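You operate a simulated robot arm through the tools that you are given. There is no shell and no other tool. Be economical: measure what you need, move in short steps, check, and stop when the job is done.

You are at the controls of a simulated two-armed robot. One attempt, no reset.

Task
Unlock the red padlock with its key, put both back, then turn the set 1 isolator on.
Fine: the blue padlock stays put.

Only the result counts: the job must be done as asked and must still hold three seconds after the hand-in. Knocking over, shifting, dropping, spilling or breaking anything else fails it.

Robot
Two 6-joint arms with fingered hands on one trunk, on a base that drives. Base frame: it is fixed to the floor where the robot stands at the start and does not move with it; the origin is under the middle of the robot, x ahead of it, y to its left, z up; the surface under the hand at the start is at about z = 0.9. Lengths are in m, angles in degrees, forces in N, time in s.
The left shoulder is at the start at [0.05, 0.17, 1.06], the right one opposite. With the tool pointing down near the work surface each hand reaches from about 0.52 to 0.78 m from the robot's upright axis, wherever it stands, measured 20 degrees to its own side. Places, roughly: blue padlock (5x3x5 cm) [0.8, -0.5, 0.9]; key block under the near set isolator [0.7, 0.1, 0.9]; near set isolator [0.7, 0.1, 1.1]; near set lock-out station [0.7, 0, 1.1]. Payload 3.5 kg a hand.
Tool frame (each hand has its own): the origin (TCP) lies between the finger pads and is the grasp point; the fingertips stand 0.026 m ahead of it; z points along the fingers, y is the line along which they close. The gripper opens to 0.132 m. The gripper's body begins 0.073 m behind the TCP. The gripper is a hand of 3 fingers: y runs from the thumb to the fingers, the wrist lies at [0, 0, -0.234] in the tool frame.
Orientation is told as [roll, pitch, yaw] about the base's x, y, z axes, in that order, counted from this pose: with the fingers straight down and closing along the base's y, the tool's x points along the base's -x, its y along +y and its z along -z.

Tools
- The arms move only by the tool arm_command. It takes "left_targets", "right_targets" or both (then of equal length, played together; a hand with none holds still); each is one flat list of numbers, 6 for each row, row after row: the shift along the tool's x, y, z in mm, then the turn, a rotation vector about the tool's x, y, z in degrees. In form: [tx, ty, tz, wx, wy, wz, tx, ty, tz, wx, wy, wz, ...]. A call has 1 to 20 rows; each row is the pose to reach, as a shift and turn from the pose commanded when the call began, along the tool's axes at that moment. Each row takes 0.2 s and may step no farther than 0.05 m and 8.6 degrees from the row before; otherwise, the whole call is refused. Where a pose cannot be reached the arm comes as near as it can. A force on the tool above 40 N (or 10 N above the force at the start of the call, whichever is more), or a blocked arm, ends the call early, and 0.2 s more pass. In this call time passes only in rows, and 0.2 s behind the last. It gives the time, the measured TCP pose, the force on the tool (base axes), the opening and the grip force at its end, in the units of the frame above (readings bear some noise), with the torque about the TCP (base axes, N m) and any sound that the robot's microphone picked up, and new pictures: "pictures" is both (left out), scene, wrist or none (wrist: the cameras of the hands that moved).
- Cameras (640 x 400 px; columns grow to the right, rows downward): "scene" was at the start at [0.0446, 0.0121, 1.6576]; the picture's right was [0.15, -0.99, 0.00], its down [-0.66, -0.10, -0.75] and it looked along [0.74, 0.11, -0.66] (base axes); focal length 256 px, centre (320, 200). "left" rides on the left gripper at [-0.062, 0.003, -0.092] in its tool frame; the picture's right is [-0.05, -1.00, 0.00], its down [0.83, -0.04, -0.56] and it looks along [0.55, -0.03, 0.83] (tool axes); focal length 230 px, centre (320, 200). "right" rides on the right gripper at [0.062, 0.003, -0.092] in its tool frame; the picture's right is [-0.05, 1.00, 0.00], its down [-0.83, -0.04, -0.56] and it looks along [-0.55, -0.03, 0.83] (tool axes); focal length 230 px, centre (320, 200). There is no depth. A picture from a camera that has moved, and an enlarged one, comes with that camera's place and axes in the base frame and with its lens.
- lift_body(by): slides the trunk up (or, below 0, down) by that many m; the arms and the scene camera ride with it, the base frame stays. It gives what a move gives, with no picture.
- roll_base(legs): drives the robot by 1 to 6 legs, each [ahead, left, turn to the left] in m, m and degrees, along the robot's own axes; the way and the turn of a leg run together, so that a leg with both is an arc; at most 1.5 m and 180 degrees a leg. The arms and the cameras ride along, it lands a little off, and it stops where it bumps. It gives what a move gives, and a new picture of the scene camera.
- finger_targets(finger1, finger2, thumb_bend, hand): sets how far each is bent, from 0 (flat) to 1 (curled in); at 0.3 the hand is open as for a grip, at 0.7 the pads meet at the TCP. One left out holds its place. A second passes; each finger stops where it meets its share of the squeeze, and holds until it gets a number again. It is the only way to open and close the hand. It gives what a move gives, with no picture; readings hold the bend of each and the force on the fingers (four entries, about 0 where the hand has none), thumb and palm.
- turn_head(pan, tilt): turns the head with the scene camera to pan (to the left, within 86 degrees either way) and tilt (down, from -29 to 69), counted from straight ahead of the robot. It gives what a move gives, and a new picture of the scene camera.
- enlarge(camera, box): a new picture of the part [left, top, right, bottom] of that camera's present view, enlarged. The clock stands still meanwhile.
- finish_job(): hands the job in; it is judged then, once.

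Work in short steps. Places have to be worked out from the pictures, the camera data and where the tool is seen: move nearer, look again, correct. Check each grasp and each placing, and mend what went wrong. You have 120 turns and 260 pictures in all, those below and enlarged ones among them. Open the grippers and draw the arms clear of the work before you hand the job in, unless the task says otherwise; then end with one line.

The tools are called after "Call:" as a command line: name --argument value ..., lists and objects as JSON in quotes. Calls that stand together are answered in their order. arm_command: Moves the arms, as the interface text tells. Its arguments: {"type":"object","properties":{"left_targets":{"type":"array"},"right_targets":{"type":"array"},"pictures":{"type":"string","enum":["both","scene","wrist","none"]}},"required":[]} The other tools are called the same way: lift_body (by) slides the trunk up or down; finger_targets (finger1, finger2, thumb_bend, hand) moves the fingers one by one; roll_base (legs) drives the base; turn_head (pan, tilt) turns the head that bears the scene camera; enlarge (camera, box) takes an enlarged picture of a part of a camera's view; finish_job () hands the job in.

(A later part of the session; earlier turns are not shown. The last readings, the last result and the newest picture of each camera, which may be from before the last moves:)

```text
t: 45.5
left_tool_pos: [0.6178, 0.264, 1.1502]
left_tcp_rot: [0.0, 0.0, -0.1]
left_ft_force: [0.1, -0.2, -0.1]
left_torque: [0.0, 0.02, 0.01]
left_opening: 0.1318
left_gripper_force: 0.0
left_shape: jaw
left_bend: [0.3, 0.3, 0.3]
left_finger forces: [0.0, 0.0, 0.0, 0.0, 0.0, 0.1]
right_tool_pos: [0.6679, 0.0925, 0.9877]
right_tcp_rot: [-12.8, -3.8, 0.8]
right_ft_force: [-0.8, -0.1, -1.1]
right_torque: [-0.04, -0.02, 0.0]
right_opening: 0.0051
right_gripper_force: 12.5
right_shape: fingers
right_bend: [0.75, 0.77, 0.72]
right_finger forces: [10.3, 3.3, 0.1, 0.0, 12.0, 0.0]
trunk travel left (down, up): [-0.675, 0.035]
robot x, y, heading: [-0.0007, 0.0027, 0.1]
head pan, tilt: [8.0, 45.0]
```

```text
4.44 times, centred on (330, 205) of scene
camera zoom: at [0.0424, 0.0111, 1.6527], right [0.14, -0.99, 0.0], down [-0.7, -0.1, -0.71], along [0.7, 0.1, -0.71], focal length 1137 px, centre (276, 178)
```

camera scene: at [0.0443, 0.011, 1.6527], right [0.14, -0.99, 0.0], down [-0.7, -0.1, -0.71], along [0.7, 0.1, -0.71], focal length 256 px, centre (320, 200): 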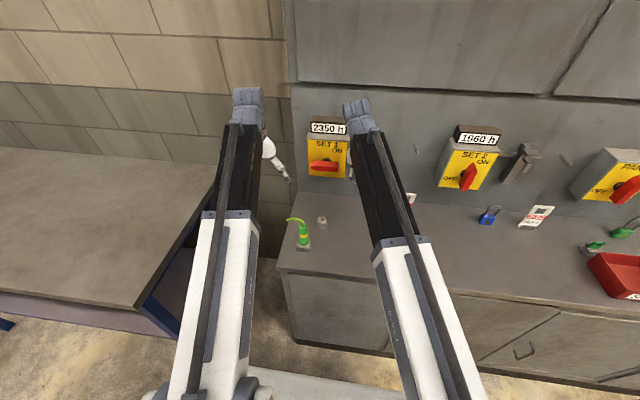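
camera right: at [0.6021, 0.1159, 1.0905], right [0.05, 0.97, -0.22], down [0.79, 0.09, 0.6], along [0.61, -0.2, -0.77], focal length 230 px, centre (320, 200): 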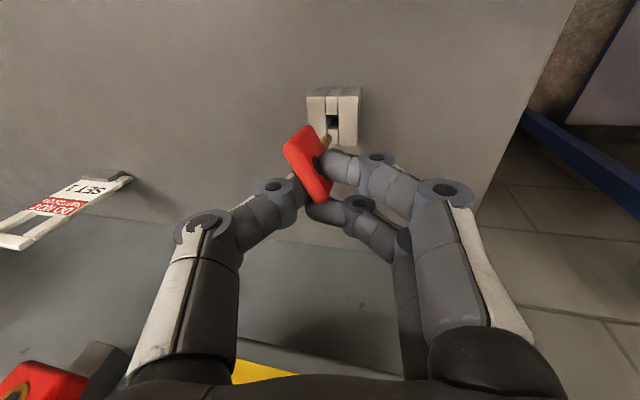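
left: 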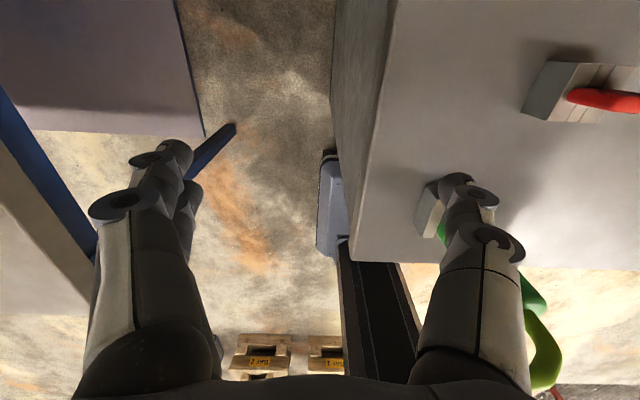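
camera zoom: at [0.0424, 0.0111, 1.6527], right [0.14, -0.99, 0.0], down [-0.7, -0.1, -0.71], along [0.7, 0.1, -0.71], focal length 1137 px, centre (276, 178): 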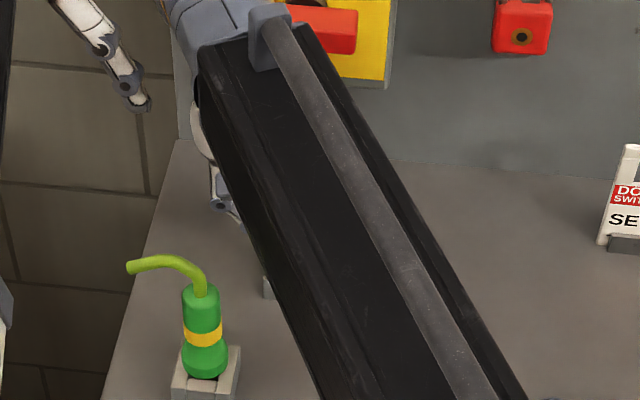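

Tip and hole agree within 1 mm. Descend 12 mm vertically.

Call:
arm_command --right_targets '[0.4, 1.1, 5.9, 0, 0, 0, 0.8, 2.5, 11.8, 0, 0, 0]' --pictures "none"

Call:
enlarge --camera "right" --box '[270, 70, 390, 170]'

```text
t: 46.1
left_tool_pos: [0.618, 0.2633, 1.1511]
left_tcp_rot: [0.0, -0.1, -0.1]
left_ft_force: [-0.6, 0.8, -0.2]
left_torque: [-0.02, -0.01, 0.03]
left_opening: 0.1318
left_gripper_force: 0.0
left_shape: jaw
left_bend: [0.3, 0.3, 0.3]
left_finger forces: [0.0, 0.0, 0.0, 0.1, 0.0, 0.0]
right_tool_pos: [0.6692, 0.0909, 0.9743]
right_tcp_rot: [-12.8, -3.9, 0.8]
right_ft_force: [-0.4, 0.2, -0.6]
right_torque: [0.06, 0.05, -0.03]
right_opening: 0.0053
right_gripper_force: 14.4
right_shape: fingers
right_bend: [0.76, 0.77, 0.72]
right_finger forces: [11.9, 3.7, 0.1, 0.0, 12.9, 0.1]
trunk travel left (down, up): [-0.675, 0.035]
robot x, y, heading: [-0.0011, -0.0039, -0.4]
head pan, tilt: [8.0, 45.0]
```

```text
4.00 times, centred on (330, 120) of right
camera zoom: at [0.602, 0.1132, 1.0606], right [0.05, 0.97, -0.22], down [0.79, 0.09, 0.6], along [0.61, -0.2, -0.77], focal length 920 px, centre (280, 520)
```

zoom: 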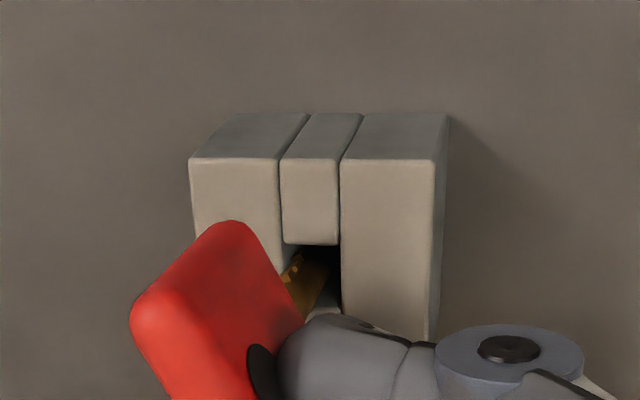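

The tip is in the hole. Continue down 8 mm.

Call:
arm_command --right_targets '[0.3, 0.9, 3.9, 0, 0, 0, 0.6, 1.8, 7.8, 0, 0, 0]' --pictures "none"

Call:
enlarge --camera "right" --box '[250, 70, 390, 190]'

```text
t: 46.7
left_tool_pos: [0.6174, 0.2629, 1.1518]
left_tcp_rot: [0.0, 0.1, 0.0]
left_ft_force: [0.4, 0.0, 0.0]
left_torque: [0.02, 0.0, -0.03]
left_opening: 0.1319
left_gripper_force: 0.1
left_shape: jaw
left_bend: [0.3, 0.3, 0.3]
left_finger forces: [0.0, 0.0, 0.1, 0.0, 0.0, 0.0]
right_tool_pos: [0.6684, 0.0923, 0.968]
right_tcp_rot: [-12.8, -3.7, 0.8]
right_ft_force: [-1.1, 0.6, 0.6]
right_torque: [0.05, -0.01, -0.02]
right_opening: 0.005
right_gripper_force: 15.0
right_shape: fingers
right_bend: [0.76, 0.77, 0.72]
right_finger forces: [12.3, 3.7, 0.0, 0.0, 13.1, 0.1]
trunk travel left (down, up): [-0.675, 0.035]
robot x, y, heading: [-0.0003, -0.0008, -0.1]
head pan, tilt: [8.0, 45.0]
```

```text
3.33 times, centred on (320, 130) of right
camera zoom: at [0.6017, 0.1133, 1.0536], right [0.05, 0.97, -0.22], down [0.79, 0.09, 0.6], along [0.61, -0.2, -0.77], focal length 767 px, centre (320, 433)
```

zoom: 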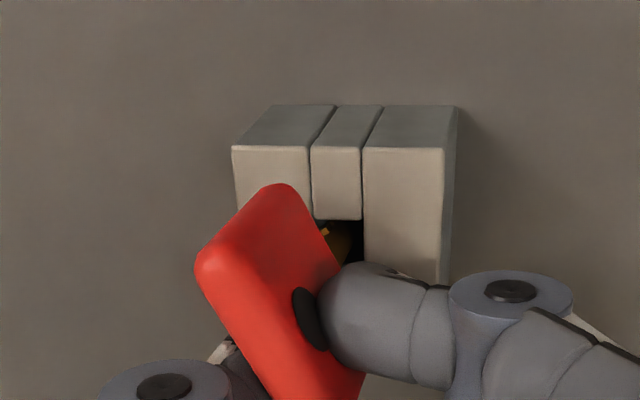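

About 14 mm remain to full depth. Down another 8 mm.

Call:
arm_command --right_targets '[0.3, 0.9, 3.9, 0, 0, 0, 0.6, 1.8, 7.8, 0, 0, 0]' --pictures "none"

Call:
enlarge --camera "right" --box '[250, 70, 390, 190]'

```text
t: 47.3
left_tool_pos: [0.6173, 0.2653, 1.1504]
left_tcp_rot: [0.1, 0.1, -0.1]
left_ft_force: [-0.1, 0.5, -0.1]
left_torque: [0.0, 0.01, 0.02]
left_opening: 0.1319
left_gripper_force: 0.0
left_shape: jaw
left_bend: [0.3, 0.3, 0.3]
left_finger forces: [0.0, 0.0, 0.1, 0.0, 0.0, 0.1]
right_tool_pos: [0.6689, 0.0933, 0.9614]
right_tcp_rot: [-12.8, -3.8, 0.9]
right_ft_force: [0.9, 1.7, 4.2]
right_torque: [0.04, 0.03, 0.03]
right_opening: 0.005
right_gripper_force: 15.0
right_shape: fingers
right_bend: [0.76, 0.77, 0.72]
right_finger forces: [12.7, 4.4, 0.0, 0.0, 14.0, 0.0]
trunk travel left (down, up): [-0.675, 0.035]
robot x, y, heading: [-0.002, 0.0014, -0.1]
head pan, tilt: [8.0, 45.0]
```

```text
3.33 times, centred on (320, 130) of right
camera zoom: at [0.6013, 0.1138, 1.0461], right [0.05, 0.97, -0.22], down [0.79, 0.09, 0.61], along [0.61, -0.2, -0.77], focal length 767 px, centre (320, 433)
```

zoom: 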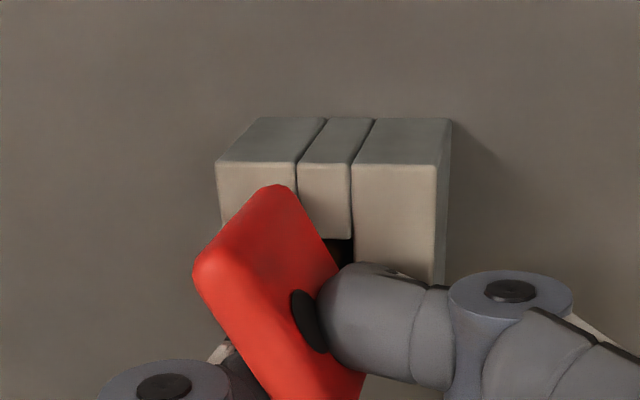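

4 N reaction: nearly seated. Release gently and let it settle.

Call:
finger_targets --hand "right" --finger1 0.68 --finger2 0.68 --thumb_bend 0.66

Call:
enlarge --camera "right" --box '[250, 70, 390, 190]'

```text
t: 48.3
left_tool_pos: [0.6176, 0.2627, 1.1499]
left_tcp_rot: [0.0, 0.0, -0.1]
left_ft_force: [-0.1, 0.2, -0.1]
left_torque: [0.0, -0.03, 0.03]
left_opening: 0.1317
left_gripper_force: 0.1
left_shape: jaw
left_bend: [0.3, 0.3, 0.3]
left_finger forces: [0.0, 0.0, 0.0, 0.1, 0.0, 0.0]
right_tool_pos: [0.6687, 0.0921, 0.9617]
right_tcp_rot: [-12.7, -3.8, 0.7]
right_ft_force: [0.2, 1.0, 1.5]
right_torque: [0.02, 0.04, 0.03]
right_opening: 0.0138
right_gripper_force: 0.0
right_shape: fingers
right_bend: [0.68, 0.68, 0.66]
right_finger forces: [0.0, 0.1, 0.0, 0.1, 0.0, 0.0]
trunk travel left (down, up): [-0.675, 0.035]
robot x, y, heading: [-0.0013, 0.0013, -0.3]
head pan, tilt: [8.0, 45.0]
```

```text
3.33 times, centred on (320, 130) of right
camera zoom: at [0.6013, 0.1136, 1.0455], right [0.05, 0.97, -0.22], down [0.79, 0.09, 0.6], along [0.61, -0.2, -0.77], focal length 767 px, centre (320, 433)
```

zoom: 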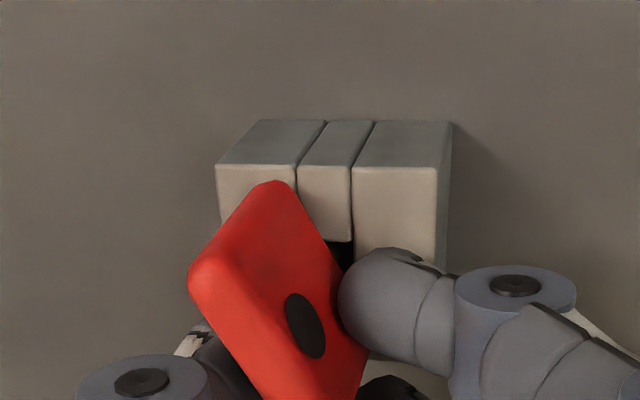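

Call:
finger_targets --hand "right" --finger1 0.55 --finger2 0.55 --thumb_bend 0.55

Call:
enlarge --camera "right" --box '[220, 70, 400, 230]'

```text
t: 49.3
left_tool_pos: [0.6168, 0.2624, 1.1511]
left_tcp_rot: [0.0, 0.0, -0.1]
left_ft_force: [-0.4, 0.2, -1.0]
left_torque: [-0.01, -0.01, 0.01]
left_opening: 0.132
left_gripper_force: 0.0
left_shape: jaw
left_bend: [0.3, 0.3, 0.3]
left_finger forces: [0.0, 0.0, 0.0, 0.1, 0.0, 0.1]
right_tool_pos: [0.6685, 0.0921, 0.961]
right_tcp_rot: [-12.8, -3.9, 0.8]
right_ft_force: [3.0, -0.9, 11.5]
right_torque: [0.12, 0.04, -0.01]
right_opening: 0.0387
right_gripper_force: 6.0
right_shape: fingers
right_bend: [0.64, 0.55, 0.55]
right_finger forces: [11.6, 0.0, 0.0, 0.0, 0.1, 0.0]
trunk travel left (down, up): [-0.675, 0.035]
robot x, y, heading: [0.0011, -0.002, 0.2]
head pan, tilt: [8.0, 45.0]
```

```text
2.50 times, centred on (310, 150) of right
camera zoom: at [0.6011, 0.1135, 1.0462], right [0.05, 0.97, -0.22], down [0.79, 0.09, 0.61], along [0.61, -0.2, -0.77], focal length 575 px, centre (345, 325)
```

zoom: 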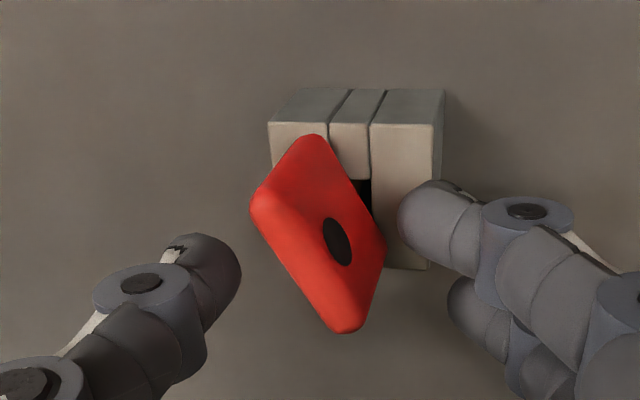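

Finger 1 presses the block while opening; raise the hand 15 mm clear of the key and look.

Call:
arm_command --right_targets '[-0.5, -1.6, -7.3, 0, 0, 0, -1.1, -3.3, -14.7, 0, 0, 0]' --pictures "none"

Call:
enlarge --camera "right" --box '[220, 70, 400, 230]'

```text
t: 49.9
left_tool_pos: [0.6181, 0.2638, 1.1512]
left_tcp_rot: [0.1, 0.0, -0.1]
left_ft_force: [-0.3, 0.4, 0.0]
left_torque: [0.01, 0.01, -0.01]
left_opening: 0.1318
left_gripper_force: 0.2
left_shape: jaw
left_bend: [0.3, 0.3, 0.3]
left_finger forces: [0.0, 0.0, 0.0, 0.0, 0.0, 0.0]
right_tool_pos: [0.6687, 0.0915, 0.9749]
right_tcp_rot: [-12.9, -3.7, 0.9]
right_ft_force: [-0.4, 0.4, 0.8]
right_torque: [-0.03, 0.0, 0.03]
right_opening: 0.0505
right_gripper_force: 0.0
right_shape: fingers
right_bend: [0.55, 0.55, 0.55]
right_finger forces: [0.1, 0.0, 0.1, 0.0, 0.0, 0.0]
trunk travel left (down, up): [-0.675, 0.035]
robot x, y, heading: [0.0006, -0.002, -0.2]
head pan, tilt: [8.0, 45.0]
```

```text
2.50 times, centred on (310, 150) of right
camera zoom: at [0.6013, 0.1134, 1.0593], right [0.05, 0.97, -0.22], down [0.79, 0.09, 0.6], along [0.61, -0.2, -0.77], focal length 575 px, centre (345, 325)
```

zoom: 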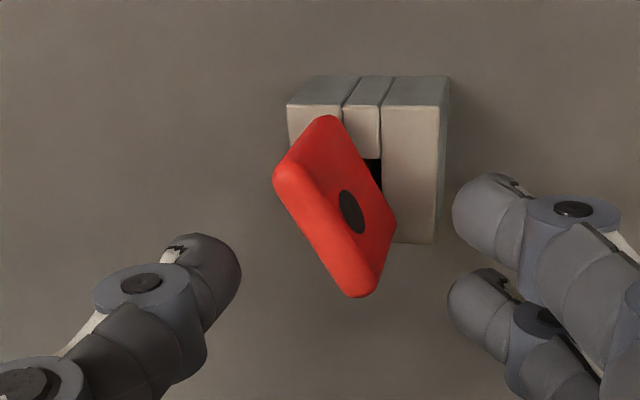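

The key stands in the hole. Retreat up and to -y, then inspect with the scene camera.

Call:
arm_command --right_targets '[-2, -8, -37, 0, 0, 0, 0, -45, -60, 0, 0, 0, 5, -90, -75, 0, 0, 0, 10, -135, -85, 0, 0, 0, 15, -180, -90, 0, 0, 0]' --pictures "none"

Call:
enlarge --camera "scene" --box '[305, 200, 345, 240]'

Call:
enlarge --camera "right" --box '[320, 60, 520, 200]'

```text
t: 51.1
left_tool_pos: [0.618, 0.2633, 1.1502]
left_tcp_rot: [-0.1, 0.1, -0.1]
left_ft_force: [-0.9, -0.6, 0.0]
left_torque: [-0.01, 0.03, 0.0]
left_opening: 0.1319
left_gripper_force: 0.0
left_shape: jaw
left_bend: [0.3, 0.3, 0.3]
left_finger forces: [0.0, 0.1, 0.1, 0.1, 0.1, 0.0]
right_tool_pos: [0.6493, -0.0647, 1.0999]
right_tcp_rot: [-12.7, -3.9, 0.9]
right_ft_force: [0.5, 0.1, -0.6]
right_torque: [-0.01, 0.01, 0.01]
right_opening: 0.0507
right_gripper_force: 0.0
right_shape: fingers
right_bend: [0.55, 0.55, 0.55]
right_finger forces: [0.1, 0.0, 0.1, 0.0, 0.1, 0.0]
trunk travel left (down, up): [-0.675, 0.035]
robot x, y, heading: [0.0033, 0.0034, -0.3]
head pan, tilt: [8.0, 45.0]
```

```text
10.00 times, centred on (325, 220) of scene
camera zoom: at [0.0422, 0.0106, 1.6527], right [0.14, -0.99, 0.0], down [-0.7, -0.1, -0.71], along [0.7, 0.1, -0.71], focal length 2559 px, centre (270, 0)
```

zoom: 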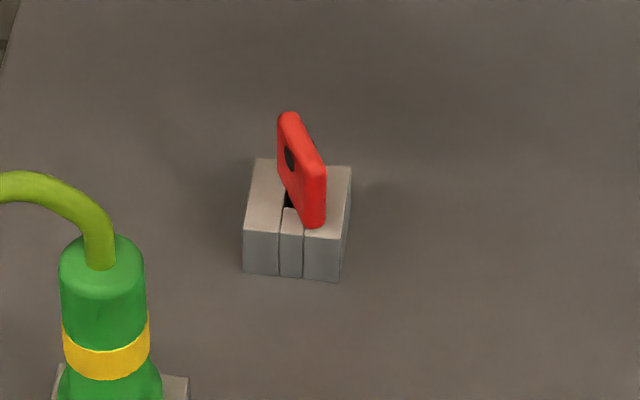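

```text
2.86 times, centred on (420, 130) of right
camera zoom: at [0.5822, -0.0443, 1.1861], right [0.05, 0.97, -0.22], down [0.79, 0.09, 0.6], along [0.61, -0.2, -0.77], focal length 657 px, centre (34, 400)
```

zoom: 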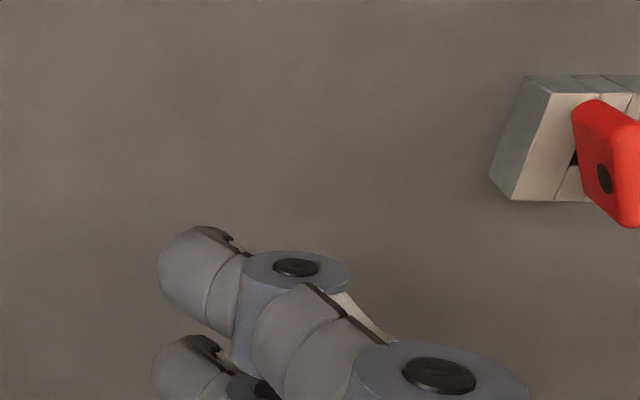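

The key is back in its block, upright. Now the padlock: orient the right hand forward-down (pitch -50°, closing along y) to look at it and grasp it.

Call:
arm_command --right_targets '[0, -5, 0, -6.3, 0, 0.4, 0, -10, 0, -12.7, 0, 0.8]' --pictures "none"

Call:
finger_targets --hand "right" --finger1 0.4 --finger2 0.4 --thumb_bend 0.4

Call:
arm_command --right_targets '[0, -2, 0, 0, -7.7, 0, 0, -4, 0, 0, -15.4, 0, 0, -6, 0, 0, -23, 0, 0, -8, 0, 0, -30.7, 0, 0, -9, 0, 0, -38.4, 0, 0, -10, 0, 0, -46, 0]' --pictures "both"

```text
t: 51.7
left_tool_pos: [0.6171, 0.2633, 1.1497]
left_tcp_rot: [0.0, 0.0, -0.2]
left_ft_force: [-0.2, -0.5, 0.2]
left_torque: [0.01, -0.03, 0.0]
left_opening: 0.132
left_gripper_force: 0.1
left_shape: jaw
left_bend: [0.3, 0.3, 0.3]
left_finger forces: [0.0, 0.0, 0.1, 0.0, 0.1, 0.0]
right_tool_pos: [0.6487, -0.0731, 1.1046]
right_tcp_rot: [0.0, -3.9, -0.1]
right_ft_force: [0.1, 0.1, 0.0]
right_torque: [-0.01, 0.01, -0.02]
right_opening: 0.0507
right_gripper_force: 0.1
right_shape: fingers
right_bend: [0.55, 0.55, 0.55]
right_finger forces: [0.0, 0.0, 0.0, 0.1, 0.0, 0.0]
trunk travel left (down, up): [-0.675, 0.035]
robot x, y, heading: [-0.0013, 0.0018, -0.2]
head pan, tilt: [8.0, 45.0]
```

```text
t: 52.7
left_tool_pos: [0.6172, 0.2631, 1.1512]
left_tcp_rot: [-0.1, -0.1, -0.1]
left_ft_force: [0.0, -0.5, 0.3]
left_torque: [0.0, 0.02, -0.02]
left_opening: 0.132
left_gripper_force: 0.1
left_shape: jaw
left_bend: [0.3, 0.3, 0.3]
left_finger forces: [0.1, 0.1, 0.0, 0.0, 0.0, 0.1]
right_tool_pos: [0.6488, -0.073, 1.1052]
right_tcp_rot: [-0.1, -3.8, 0.0]
right_ft_force: [-0.4, 0.0, 0.3]
right_torque: [-0.01, 0.01, 0.02]
right_opening: 0.1007
right_gripper_force: 0.1
right_shape: fingers
right_bend: [0.4, 0.4, 0.4]
right_finger forces: [0.0, 0.1, 0.0, 0.0, 0.0, 0.1]
trunk travel left (down, up): [-0.675, 0.035]
robot x, y, heading: [0.0003, -0.0024, -0.1]
head pan, tilt: [8.0, 45.0]
```

```text
t: 54.1
left_tool_pos: [0.6173, 0.2636, 1.1508]
left_tcp_rot: [0.0, 0.0, -0.1]
left_ft_force: [-0.5, 0.3, -0.1]
left_torque: [0.01, -0.01, 0.02]
left_opening: 0.1317
left_gripper_force: 0.1
left_shape: jaw
left_bend: [0.3, 0.3, 0.3]
left_finger forces: [0.0, 0.1, 0.0, 0.0, 0.0, 0.0]
right_tool_pos: [0.6471, -0.085, 1.104]
right_tcp_rot: [-0.1, -49.9, 0.1]
right_ft_force: [-0.4, 0.3, -0.2]
right_torque: [-0.05, 0.0, -0.04]
right_opening: 0.1009
right_gripper_force: 0.1
right_shape: fingers
right_bend: [0.4, 0.4, 0.4]
right_finger forces: [0.0, 0.0, 0.0, 0.0, 0.0, 0.0]
trunk travel left (down, up): [-0.675, 0.035]
robot x, y, heading: [0.0004, -0.0012, -0.2]
head pan, tilt: [8.0, 45.0]
camera scene: at [0.0422, 0.0109, 1.6528], right [0.14, -0.99, 0.0], down [-0.7, -0.1, -0.71], along [0.7, 0.1, -0.71], focal length 256 px, centre (320, 200)
camera right: at [0.5374, -0.0821, 1.1165], right [0.03, 1.0, 0.04], down [0.11, -0.04, 0.99], along [0.99, -0.03, -0.11], focal length 230 px, centre (320, 200)
```

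scene: 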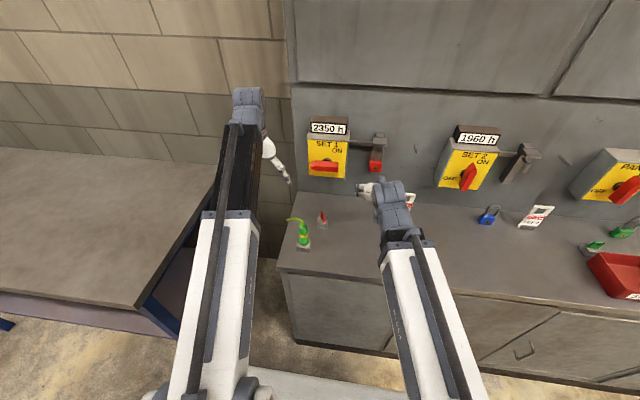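
right: 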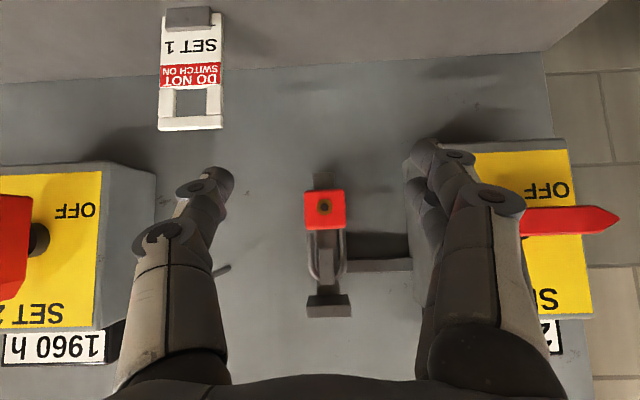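

Call:
enlarge --camera "right" --box '[270, 160, 390, 330]'

Call:
enlarge --camera "scene" --box '[350, 120, 410, 190]'

```text
2.35 times, centred on (330, 245) of right
camera zoom: at [0.5374, -0.0821, 1.1165], right [0.03, 1.0, 0.04], down [0.11, -0.04, 0.99], along [0.99, -0.03, -0.11], focal length 541 px, centre (296, 94)
```

zoom: 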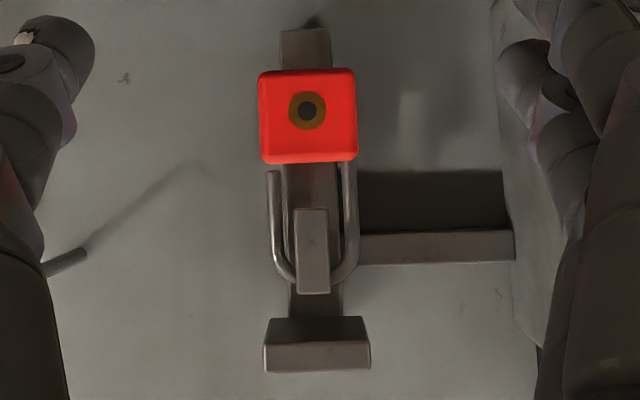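

```text
5.71 times, centred on (380, 155) of scene
camera zoom: at [0.0422, 0.0109, 1.6528], right [0.14, -0.99, 0.0], down [-0.7, -0.1, -0.71], along [0.7, 0.1, -0.71], focal length 1462 px, centre (-23, 457)
```

zoom: 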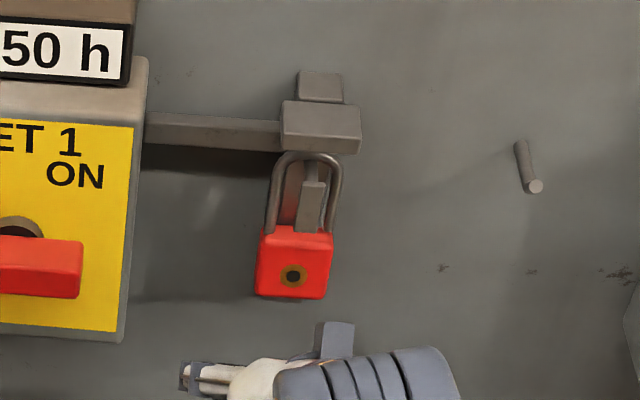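

Padlock body: y≈-0.0845, z 1.079–1.121, front x≈0.772, already below the lip (1.14). Approach with fingers astride the body.

Call:
arm_command --right_targets '[-21, 0.5, 17, 0, 0, 0, -42.5, 0.5, 33.5, 0, 0, 0, -61.8, 0.5, 56.5, 0, 0, 0]' --pictures "both"

Call:
enlarge --camera "scene" --box '[340, 110, 420, 200]'

```text
t: 54.9
left_tool_pos: [0.6188, 0.2633, 1.1506]
left_tcp_rot: [0.0, 0.0, 0.0]
left_ft_force: [0.3, -0.1, -0.2]
left_torque: [-0.01, -0.02, 0.01]
left_opening: 0.1317
left_gripper_force: 0.1
left_shape: jaw
left_bend: [0.3, 0.3, 0.3]
left_finger forces: [0.0, 0.1, 0.0, 0.0, 0.0, 0.1]
right_tool_pos: [0.732, -0.0841, 1.1146]
right_tcp_rot: [0.0, -49.7, -0.1]
right_ft_force: [0.0, -1.0, -0.9]
right_torque: [-0.03, 0.06, 0.01]
right_opening: 0.1011
right_gripper_force: 0.1
right_shape: fingers
right_bend: [0.4, 0.4, 0.4]
right_finger forces: [0.0, 0.0, 0.0, 0.0, 0.0, 0.0]
trunk travel left (down, up): [-0.675, 0.035]
robot x, y, heading: [-0.0019, 0.0007, -0.2]
head pan, tilt: [8.0, 45.0]
camera scene: at [0.0427, 0.011, 1.6527], right [0.14, -0.99, 0.0], down [-0.7, -0.1, -0.71], along [0.7, 0.1, -0.71], focal length 256 px, centre (320, 200)
camera right: at [0.6216, -0.0816, 1.127], right [0.03, 1.0, 0.04], down [0.11, -0.04, 0.99], along [0.99, -0.03, -0.11], focal length 230 px, centre (320, 200)
```

scene: 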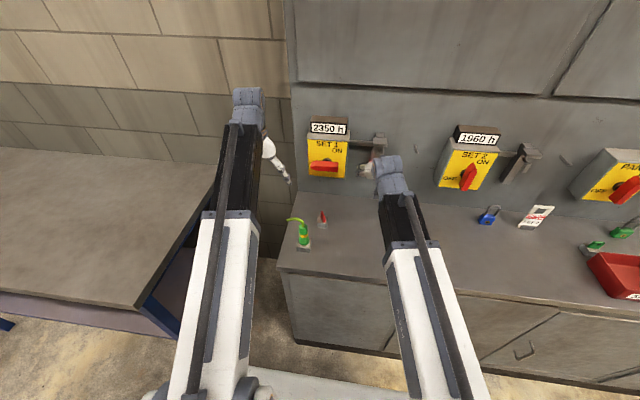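
right: 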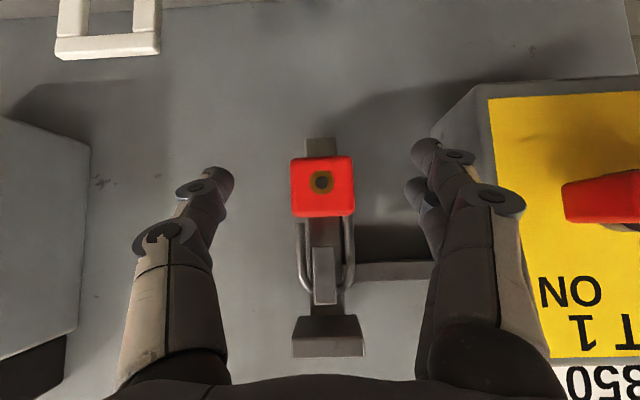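

```text
4.44 times, centred on (380, 155) of scene
camera zoom: at [0.0427, 0.011, 1.6527], right [0.14, -0.99, 0.0], down [-0.7, -0.1, -0.71], along [0.7, 0.1, -0.71], focal length 1137 px, centre (53, 400)
```

zoom: 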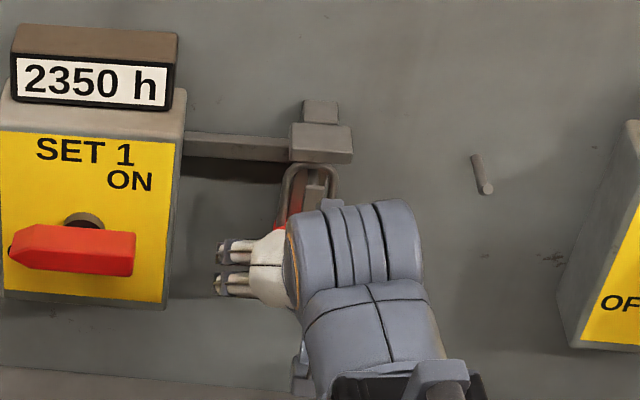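

Aligned in y. Advance 43 mm so the fingers flank the body.

Call:
arm_command --right_targets '[-13.8, 0, 16.5, 0, 0, 0, -27.6, 0, 32.9, 0, 0, 0]' --pictures "wrist"

Call:
enlarge --camera "scene" --box '[340, 110, 420, 200]'

```text
t: 55.5
left_tool_pos: [0.6172, 0.2637, 1.1499]
left_tcp_rot: [0.1, 0.1, -0.1]
left_ft_force: [0.1, -0.6, -0.8]
left_torque: [0.02, -0.01, -0.02]
left_opening: 0.132
left_gripper_force: 0.2
left_shape: jaw
left_bend: [0.3, 0.3, 0.3]
left_finger forces: [0.0, 0.0, 0.1, 0.1, 0.0, 0.0]
right_tool_pos: [0.7746, -0.0844, 1.114]
right_tcp_rot: [-0.2, -50.0, 0.1]
right_ft_force: [-0.4, -0.4, 0.0]
right_torque: [0.0, 0.03, -0.01]
right_opening: 0.1012
right_gripper_force: 0.2
right_shape: fingers
right_bend: [0.4, 0.4, 0.4]
right_finger forces: [0.1, 0.1, 0.0, 0.0, 0.1, 0.0]
trunk travel left (down, up): [-0.675, 0.035]
robot x, y, heading: [0.003, -0.0036, -0.3]
head pan, tilt: [8.0, 45.0]
camera right: at [0.6653, -0.0821, 1.1257], right [0.03, 1.0, 0.04], down [0.11, -0.04, 0.99], along [0.99, -0.03, -0.11], focal length 230 px, centre (320, 200)
```

right: 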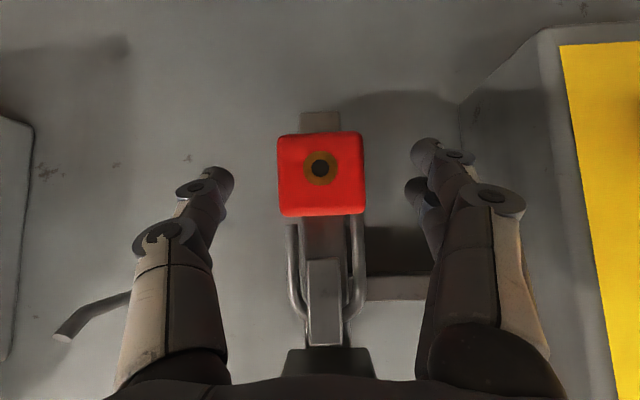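

```text
4.44 times, centred on (380, 155) of scene
camera zoom: at [0.0426, 0.011, 1.6527], right [0.14, -0.99, 0.0], down [-0.7, -0.1, -0.71], along [0.7, 0.1, -0.71], focal length 1137 px, centre (53, 400)
```

zoom: 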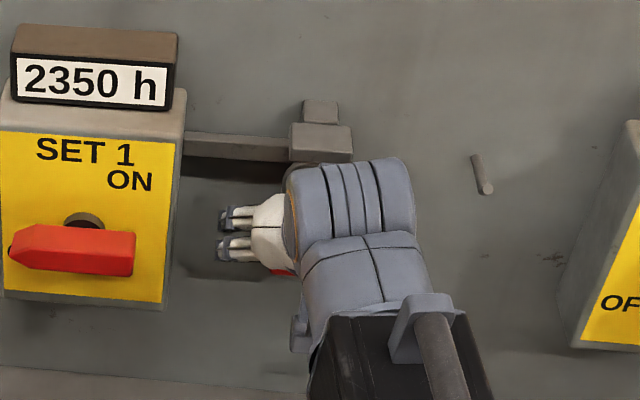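

Body well flanked; advance 5 mm more and close on it.

Call:
arm_command --right_targets '[-3.2, 0, 3.8, 0, 0, 0]' --pictures "none"

Call:
finger_targets --hand "right" --finger1 0.55 --finger2 0.55 --thumb_bend 0.55

Call:
finger_targets --hand "right" --finger1 0.64 --finger2 0.64 --thumb_bend 0.64

Call:
enlarge --camera "right" --box '[160, 100, 480, 300]'

```text
t: 55.9
left_tool_pos: [0.6172, 0.2632, 1.1502]
left_tcp_rot: [0.0, 0.0, 0.0]
left_ft_force: [0.0, -0.1, -0.5]
left_torque: [-0.02, -0.02, -0.04]
left_opening: 0.1321
left_gripper_force: 0.0
left_shape: jaw
left_bend: [0.3, 0.3, 0.3]
left_finger forces: [0.0, 0.0, 0.1, 0.0, 0.1, 0.0]
right_tool_pos: [0.7796, -0.0839, 1.1144]
right_tcp_rot: [-0.1, -50.0, 0.1]
right_ft_force: [-0.2, -0.1, -0.2]
right_torque: [0.0, -0.01, 0.04]
right_opening: 0.1008
right_gripper_force: 0.1
right_shape: fingers
right_bend: [0.4, 0.4, 0.4]
right_finger forces: [0.0, 0.0, 0.0, 0.0, 0.1, 0.0]
trunk travel left (down, up): [-0.675, 0.035]
robot x, y, heading: [-0.0021, -0.0012, -0.2]
head pan, tilt: [8.0, 45.0]
```

```text
t: 56.9
left_tool_pos: [0.6174, 0.2631, 1.1502]
left_tcp_rot: [0.0, 0.0, -0.1]
left_ft_force: [0.7, 0.2, 0.3]
left_torque: [0.0, 0.01, 0.0]
left_opening: 0.1318
left_gripper_force: 0.2
left_shape: jaw
left_bend: [0.3, 0.3, 0.3]
left_finger forces: [0.1, 0.0, 0.0, 0.1, 0.1, 0.1]
right_tool_pos: [0.7804, -0.084, 1.1144]
right_tcp_rot: [-0.3, -49.8, 0.1]
right_ft_force: [1.3, -0.5, 1.0]
right_torque: [0.02, -0.01, 0.03]
right_opening: 0.0519
right_gripper_force: 0.1
right_shape: fingers
right_bend: [0.55, 0.55, 0.55]
right_finger forces: [0.0, 0.0, 0.0, 0.1, 0.0, 0.0]
trunk travel left (down, up): [-0.675, 0.035]
robot x, y, heading: [0.0015, 0.0008, -0.0]
head pan, tilt: [8.0, 45.0]
```

```text
t: 57.9
left_tool_pos: [0.6172, 0.2629, 1.1515]
left_tcp_rot: [0.0, 0.0, -0.1]
left_ft_force: [0.4, -0.6, -0.4]
left_torque: [0.03, -0.04, -0.02]
left_opening: 0.1317
left_gripper_force: 0.1
left_shape: jaw
left_bend: [0.3, 0.3, 0.3]
left_finger forces: [0.0, 0.0, 0.1, 0.1, 0.0, 0.0]
right_tool_pos: [0.7793, -0.0837, 1.1134]
right_tcp_rot: [-0.1, -49.9, 0.0]
right_ft_force: [0.0, -0.3, 0.2]
right_torque: [-0.01, 0.0, -0.02]
right_opening: 0.0421
right_gripper_force: 7.2
right_shape: fingers
right_bend: [0.58, 0.6, 0.6]
right_finger forces: [4.8, 2.9, 0.1, 0.1, 7.8, 0.0]
trunk travel left (down, up): [-0.675, 0.035]
robot x, y, heading: [-0.0007, 0.0005, 0.0]
head pan, tilt: [8.0, 45.0]
```

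```text
2.00 times, centred on (320, 200) of right
camera zoom: at [0.6699, -0.082, 1.1261], right [0.03, 1.0, 0.04], down [0.11, -0.04, 0.99], along [0.99, -0.03, -0.11], focal length 460 px, centre (320, 200)
```

zoom: 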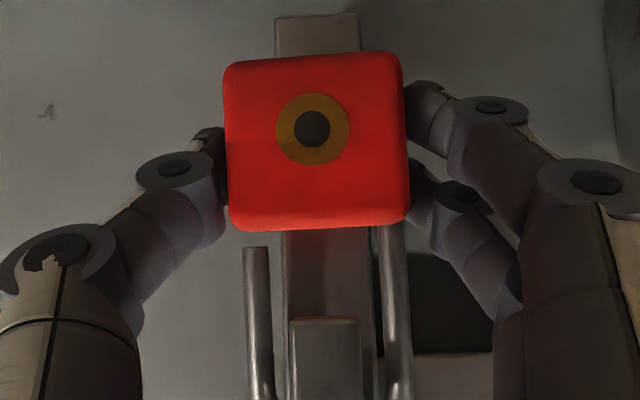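

Both fingers and thumb are on the body (7 N). Squeeze firmer, then lift 3 mm and draw it off toward me.

Call:
finger_targets --hand "right" --finger1 0.72 --finger2 0.72 --thumb_bend 0.72

Call:
arm_command --right_targets '[-2.3, 0, -1.9, 0, 0, 0, 4.1, 0, -9.6, 0, 0, 0]' --pictures "wrist"

Call:
enlarge --camera "scene" --box '[340, 110, 420, 200]'

```text
t: 58.9
left_tool_pos: [0.6176, 0.2646, 1.1506]
left_tcp_rot: [0.0, 0.0, -0.1]
left_ft_force: [0.4, -0.3, -0.3]
left_torque: [0.04, -0.02, 0.01]
left_opening: 0.1319
left_gripper_force: 0.1
left_shape: jaw
left_bend: [0.3, 0.3, 0.3]
left_finger forces: [0.0, 0.0, 0.0, 0.1, 0.1, 0.0]
right_tool_pos: [0.7801, -0.0827, 1.1133]
right_tcp_rot: [-0.2, -49.9, 0.0]
right_ft_force: [0.9, 1.4, -0.8]
right_torque: [-0.03, -0.03, 0.06]
right_opening: 0.0414
right_gripper_force: 19.5
right_shape: fingers
right_bend: [0.62, 0.67, 0.63]
right_finger forces: [12.5, 7.1, 0.0, 0.0, 19.2, 0.0]
trunk travel left (down, up): [-0.675, 0.035]
robot x, y, heading: [-0.0006, -0.0025, -0.1]
head pan, tilt: [8.0, 45.0]
```

```text
t: 59.5
left_tool_pos: [0.6189, 0.2643, 1.1522]
left_tcp_rot: [0.0, -0.1, -0.1]
left_ft_force: [0.5, 0.1, 0.1]
left_torque: [0.01, 0.0, 0.03]
left_opening: 0.132
left_gripper_force: 0.0
left_shape: jaw
left_bend: [0.3, 0.3, 0.3]
left_finger forces: [0.0, 0.0, 0.0, 0.0, 0.0, 0.0]
right_tool_pos: [0.769, -0.0838, 1.118]
right_tcp_rot: [-0.2, -49.9, 0.1]
right_ft_force: [1.0, 1.3, -0.7]
right_torque: [-0.04, 0.04, 0.02]
right_opening: 0.0409
right_gripper_force: 20.3
right_shape: fingers
right_bend: [0.62, 0.68, 0.63]
right_finger forces: [13.2, 8.1, 0.1, 0.0, 19.1, 0.0]
trunk travel left (down, up): [-0.675, 0.035]
robot x, y, heading: [-0.0, 0.0003, -0.1]
head pan, tilt: [8.0, 45.0]
camera right: at [0.6591, -0.0816, 1.1304], right [0.03, 1.0, 0.04], down [0.11, -0.04, 0.99], along [0.99, -0.03, -0.11], focal length 230 px, centre (320, 200)
```

right: 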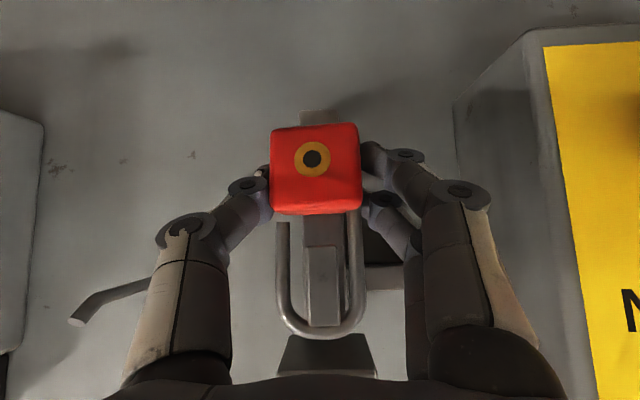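

```text
4.44 times, centred on (380, 155) of scene
camera zoom: at [0.0424, 0.011, 1.6528], right [0.14, -0.99, 0.0], down [-0.7, -0.1, -0.71], along [0.7, 0.1, -0.71], focal length 1137 px, centre (53, 400)
```

zoom: 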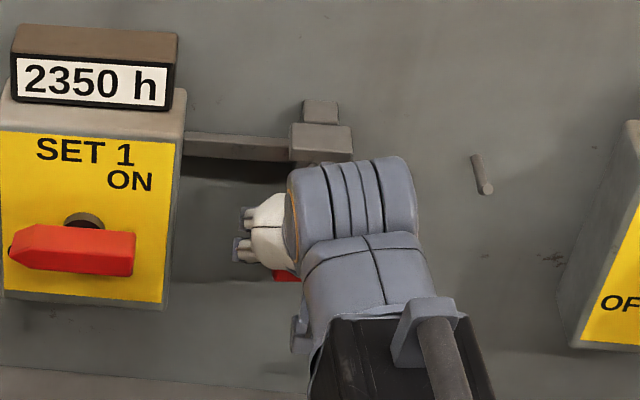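

The shackle loop is passing around the lip without force. Continue drawing off 60 mm.

Call:
arm_command --right_targets '[9.6, 0, -11.5, 0, 0, 0, 19.3, 0, -23, 0, 0, 0, 29, 0, -34.5, 0, 0, 0, 38.6, 0, -46, 0, 0, 0]' --pictures "wrist"

Call:
enlarge --camera "scene" --box '[330, 110, 430, 220]'

```text
t: 60.5
left_tool_pos: [0.6163, 0.2619, 1.1505]
left_tcp_rot: [0.0, 0.0, -0.1]
left_ft_force: [-0.4, -0.7, -0.5]
left_torque: [0.01, 0.01, 0.02]
left_opening: 0.1316
left_gripper_force: 0.1
left_shape: jaw
left_bend: [0.3, 0.3, 0.3]
left_finger forces: [0.0, 0.0, 0.0, 0.1, 0.0, 0.1]
right_tool_pos: [0.7078, -0.0838, 1.1182]
right_tcp_rot: [-0.1, -49.9, 0.1]
right_ft_force: [-0.6, 1.3, -0.7]
right_torque: [0.0, 0.0, 0.01]
right_opening: 0.0407
right_gripper_force: 19.1
right_shape: fingers
right_bend: [0.62, 0.69, 0.63]
right_finger forces: [12.9, 5.9, 0.0, 0.1, 18.9, 0.0]
trunk travel left (down, up): [-0.675, 0.035]
robot x, y, heading: [-0.0042, 0.0001, -0.2]
head pan, tilt: [8.0, 45.0]
camera right: at [0.5983, -0.0822, 1.1304], right [0.03, 1.0, 0.04], down [0.11, -0.04, 0.99], along [0.99, -0.03, -0.11], focal length 230 px, centre (320, 200)
```

right: 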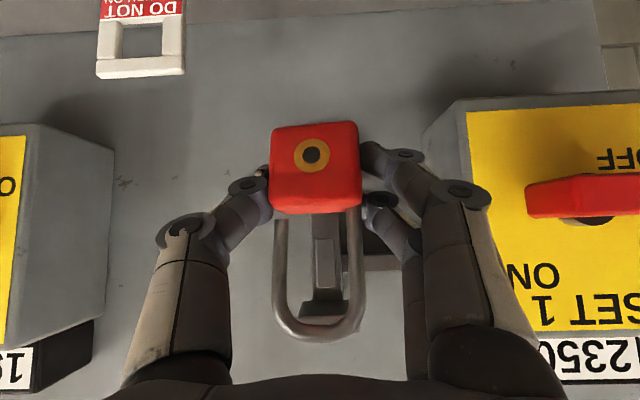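

```text
3.64 times, centred on (380, 165) of scene
camera zoom: at [0.0423, 0.011, 1.6527], right [0.14, -0.99, 0.0], down [-0.7, -0.1, -0.71], along [0.7, 0.1, -0.71], focal length 931 px, centre (102, 327)
```

zoom: 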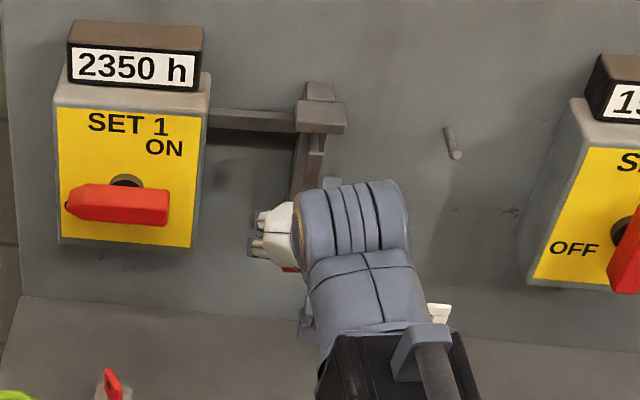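

Padlock is off the hook and firmly held. Lowering it to just above the bench at its home spot (y≈-0.07, x≈0.755).

Call:
arm_command --right_targets '[22, 2.7, 28, 0, 0, 0, 44, 5.5, 56, 0, 0, 0, 67, 8, 84, 0, 0, 0, 89, 11, 112, 0, 0, 0, 111, 13.8, 141, 0, 0, 0]' --pictures "both"

Call:
enlarge --camera "scene" --box '[320, 150, 440, 260]'

```text
t: 61.7
left_tool_pos: [0.6174, 0.2627, 1.1505]
left_tcp_rot: [0.0, 0.0, -0.1]
left_ft_force: [0.8, -0.7, 0.2]
left_torque: [0.02, 0.0, 0.02]
left_opening: 0.1318
left_gripper_force: 0.1
left_shape: jaw
left_bend: [0.3, 0.3, 0.3]
left_finger forces: [0.1, 0.0, 0.0, 0.0, 0.1, 0.0]
right_tool_pos: [0.7456, -0.0723, 0.9415]
right_tcp_rot: [-0.2, -49.9, 0.1]
right_ft_force: [-0.2, -0.5, -1.8]
right_torque: [-0.01, -0.01, 0.01]
right_opening: 0.0407
right_gripper_force: 18.7
right_shape: fingers
right_bend: [0.62, 0.69, 0.63]
right_finger forces: [12.8, 5.7, 0.0, 0.0, 18.8, 0.1]
trunk travel left (down, up): [-0.675, 0.035]
robot x, y, heading: [0.0022, -0.0005, -0.2]
head pan, tilt: [8.0, 45.0]
camera scene: at [0.0428, 0.011, 1.6528], right [0.14, -0.99, 0.0], down [-0.7, -0.1, -0.71], along [0.7, 0.1, -0.71], focal length 256 px, centre (320, 200)
camera right: at [0.6353, -0.0703, 0.9538], right [0.03, 1.0, 0.04], down [0.11, -0.04, 0.99], along [0.99, -0.03, -0.11], focal length 230 px, centre (320, 200)
```

scene: 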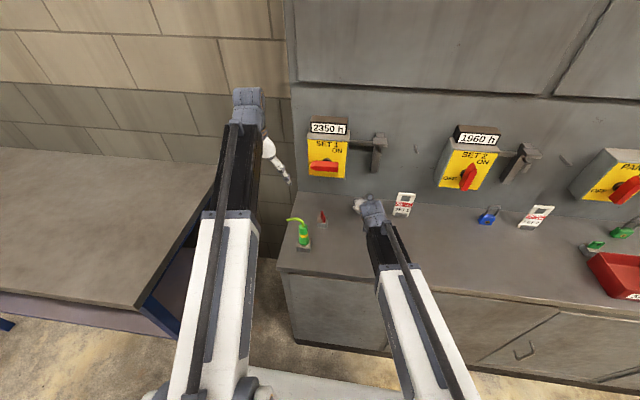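
right: 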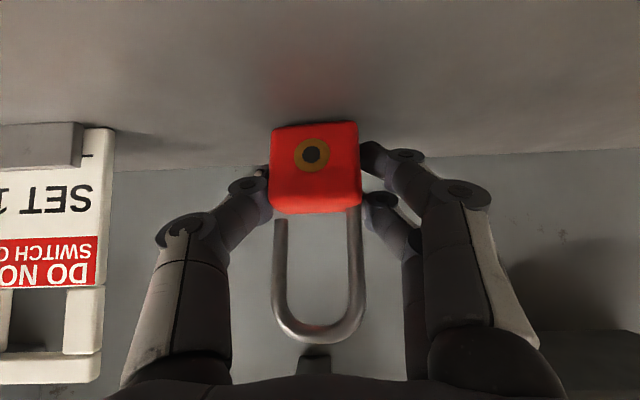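

```text
3.64 times, centred on (380, 205) of scene
camera zoom: at [0.0428, 0.011, 1.6528], right [0.14, -0.99, 0.0], down [-0.7, -0.1, -0.71], along [0.7, 0.1, -0.71], focal length 931 px, centre (102, 182)
```

zoom: 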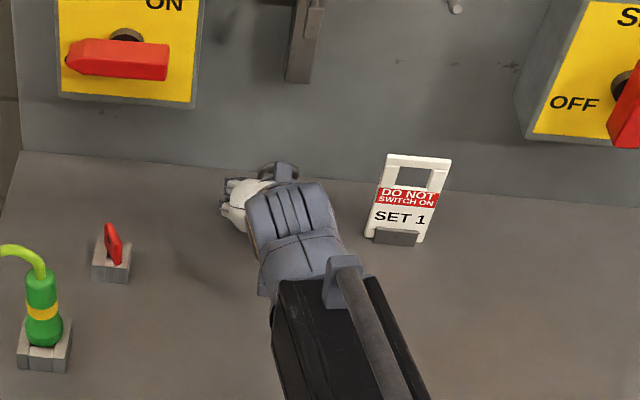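

Just above the bench. Lower 6 mm slowly to contact.

Call:
arm_command --right_targets '[1.5, 0, 1.3, 0, 0, 0, 3.1, 0, 2.6, 0, 0, 0, 4.6, 0, 3.9, 0, 0, 0]' --pictures "none"

Call:
enlarge --camera "right" --box '[200, 80, 440, 250]'

```text
t: 62.5
left_tool_pos: [0.6187, 0.263, 1.1514]
left_tcp_rot: [0.0, -0.1, 0.0]
left_ft_force: [-0.3, 0.1, -0.1]
left_torque: [0.02, 0.0, -0.02]
left_opening: 0.1318
left_gripper_force: 0.1
left_shape: jaw
left_bend: [0.3, 0.3, 0.3]
left_finger forces: [0.0, 0.0, 0.1, 0.0, 0.1, 0.0]
right_tool_pos: [0.7454, -0.0698, 0.9366]
right_tcp_rot: [0.0, -50.0, 0.1]
right_ft_force: [1.2, -0.9, 5.9]
right_torque: [-0.05, 0.0, 0.02]
right_opening: 0.0413
right_gripper_force: 20.5
right_shape: fingers
right_bend: [0.63, 0.69, 0.63]
right_finger forces: [13.6, 8.2, 0.1, 0.0, 20.0, 0.0]
trunk travel left (down, up): [-0.675, 0.035]
robot x, y, heading: [-0.0004, -0.0017, 0.2]
head pan, tilt: [8.0, 45.0]
```

```text
2.35 times, centred on (320, 165) of right
camera zoom: at [0.6354, -0.0684, 0.9496], right [0.03, 1.0, 0.04], down [0.11, -0.04, 0.99], along [0.99, -0.03, -0.11], focal length 541 px, centre (320, 282)
```

zoom: 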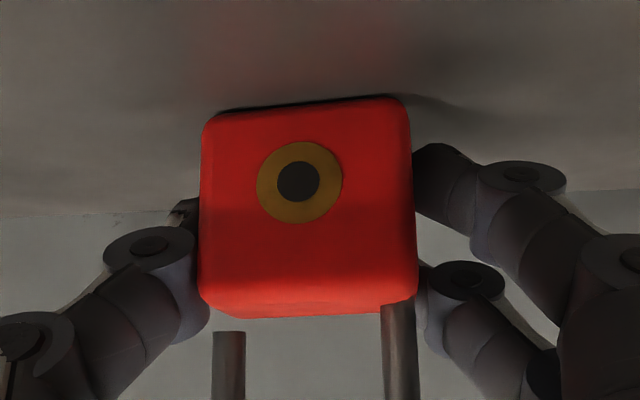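

Contact (6 N). Opening gradually.

Call:
finger_targets --hand "right" --finger1 0.57 --finger2 0.58 --thumb_bend 0.58

Call:
finger_targets --hand "right" --finger1 0.45 --finger2 0.45 --thumb_bend 0.45

Call:
enlarge --camera "right" --box '[160, 80, 480, 360]'

```text
t: 63.5
left_tool_pos: [0.6177, 0.2646, 1.1518]
left_tcp_rot: [0.0, 0.0, -0.1]
left_ft_force: [0.6, 0.1, -0.1]
left_torque: [0.0, 0.02, 0.04]
left_opening: 0.1317
left_gripper_force: 0.1
left_shape: jaw
left_bend: [0.3, 0.3, 0.3]
left_finger forces: [0.0, 0.1, 0.1, 0.0, 0.0, 0.0]
right_tool_pos: [0.7443, -0.0704, 0.9362]
right_tcp_rot: [-0.1, -49.9, 0.0]
right_ft_force: [-0.9, 0.3, -0.2]
right_torque: [0.01, 0.0, 0.02]
right_opening: 0.0467
right_gripper_force: 0.1
right_shape: fingers
right_bend: [0.56, 0.57, 0.57]
right_finger forces: [0.3, 0.0, 0.0, 0.1, 0.0, 0.0]
trunk travel left (down, up): [-0.675, 0.035]
robot x, y, heading: [-0.0018, 0.004, -0.1]
head pan, tilt: [8.0, 45.0]
```

```text
t: 64.5
left_tool_pos: [0.6167, 0.2632, 1.1512]
left_tcp_rot: [0.0, 0.0, 0.0]
left_ft_force: [-0.5, 0.6, -0.2]
left_torque: [0.01, -0.02, -0.05]
left_opening: 0.1317
left_gripper_force: 0.0
left_shape: jaw
left_bend: [0.3, 0.3, 0.3]
left_finger forces: [0.0, 0.0, 0.0, 0.0, 0.1, 0.1]
right_tool_pos: [0.7452, -0.0704, 0.9351]
right_tcp_rot: [0.0, -49.9, 0.1]
right_ft_force: [-0.2, -0.6, 0.0]
right_torque: [0.03, -0.07, -0.02]
right_opening: 0.0838
right_gripper_force: 0.0
right_shape: fingers
right_bend: [0.45, 0.45, 0.45]
right_finger forces: [0.0, 0.0, 0.0, 0.0, 0.0, 0.0]
trunk travel left (down, up): [-0.675, 0.035]
robot x, y, heading: [-0.0051, -0.004, -0.1]
head pan, tilt: [8.0, 45.0]
```

```text
1.43 times, centred on (320, 220) of right
camera zoom: at [0.6352, -0.0686, 0.9487], right [0.03, 1.0, 0.04], down [0.11, -0.04, 0.99], along [0.99, -0.03, -0.11], focal length 329 px, centre (320, 171)
```

zoom: 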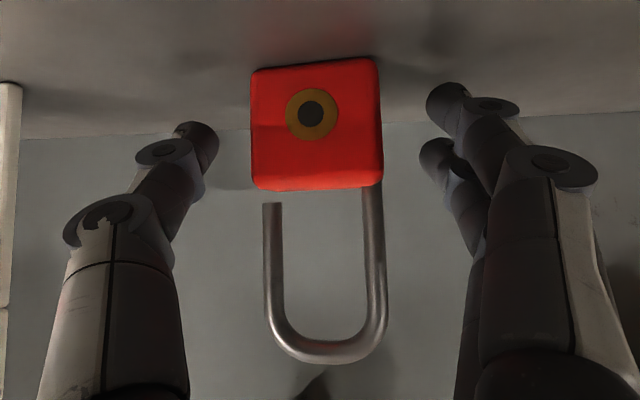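

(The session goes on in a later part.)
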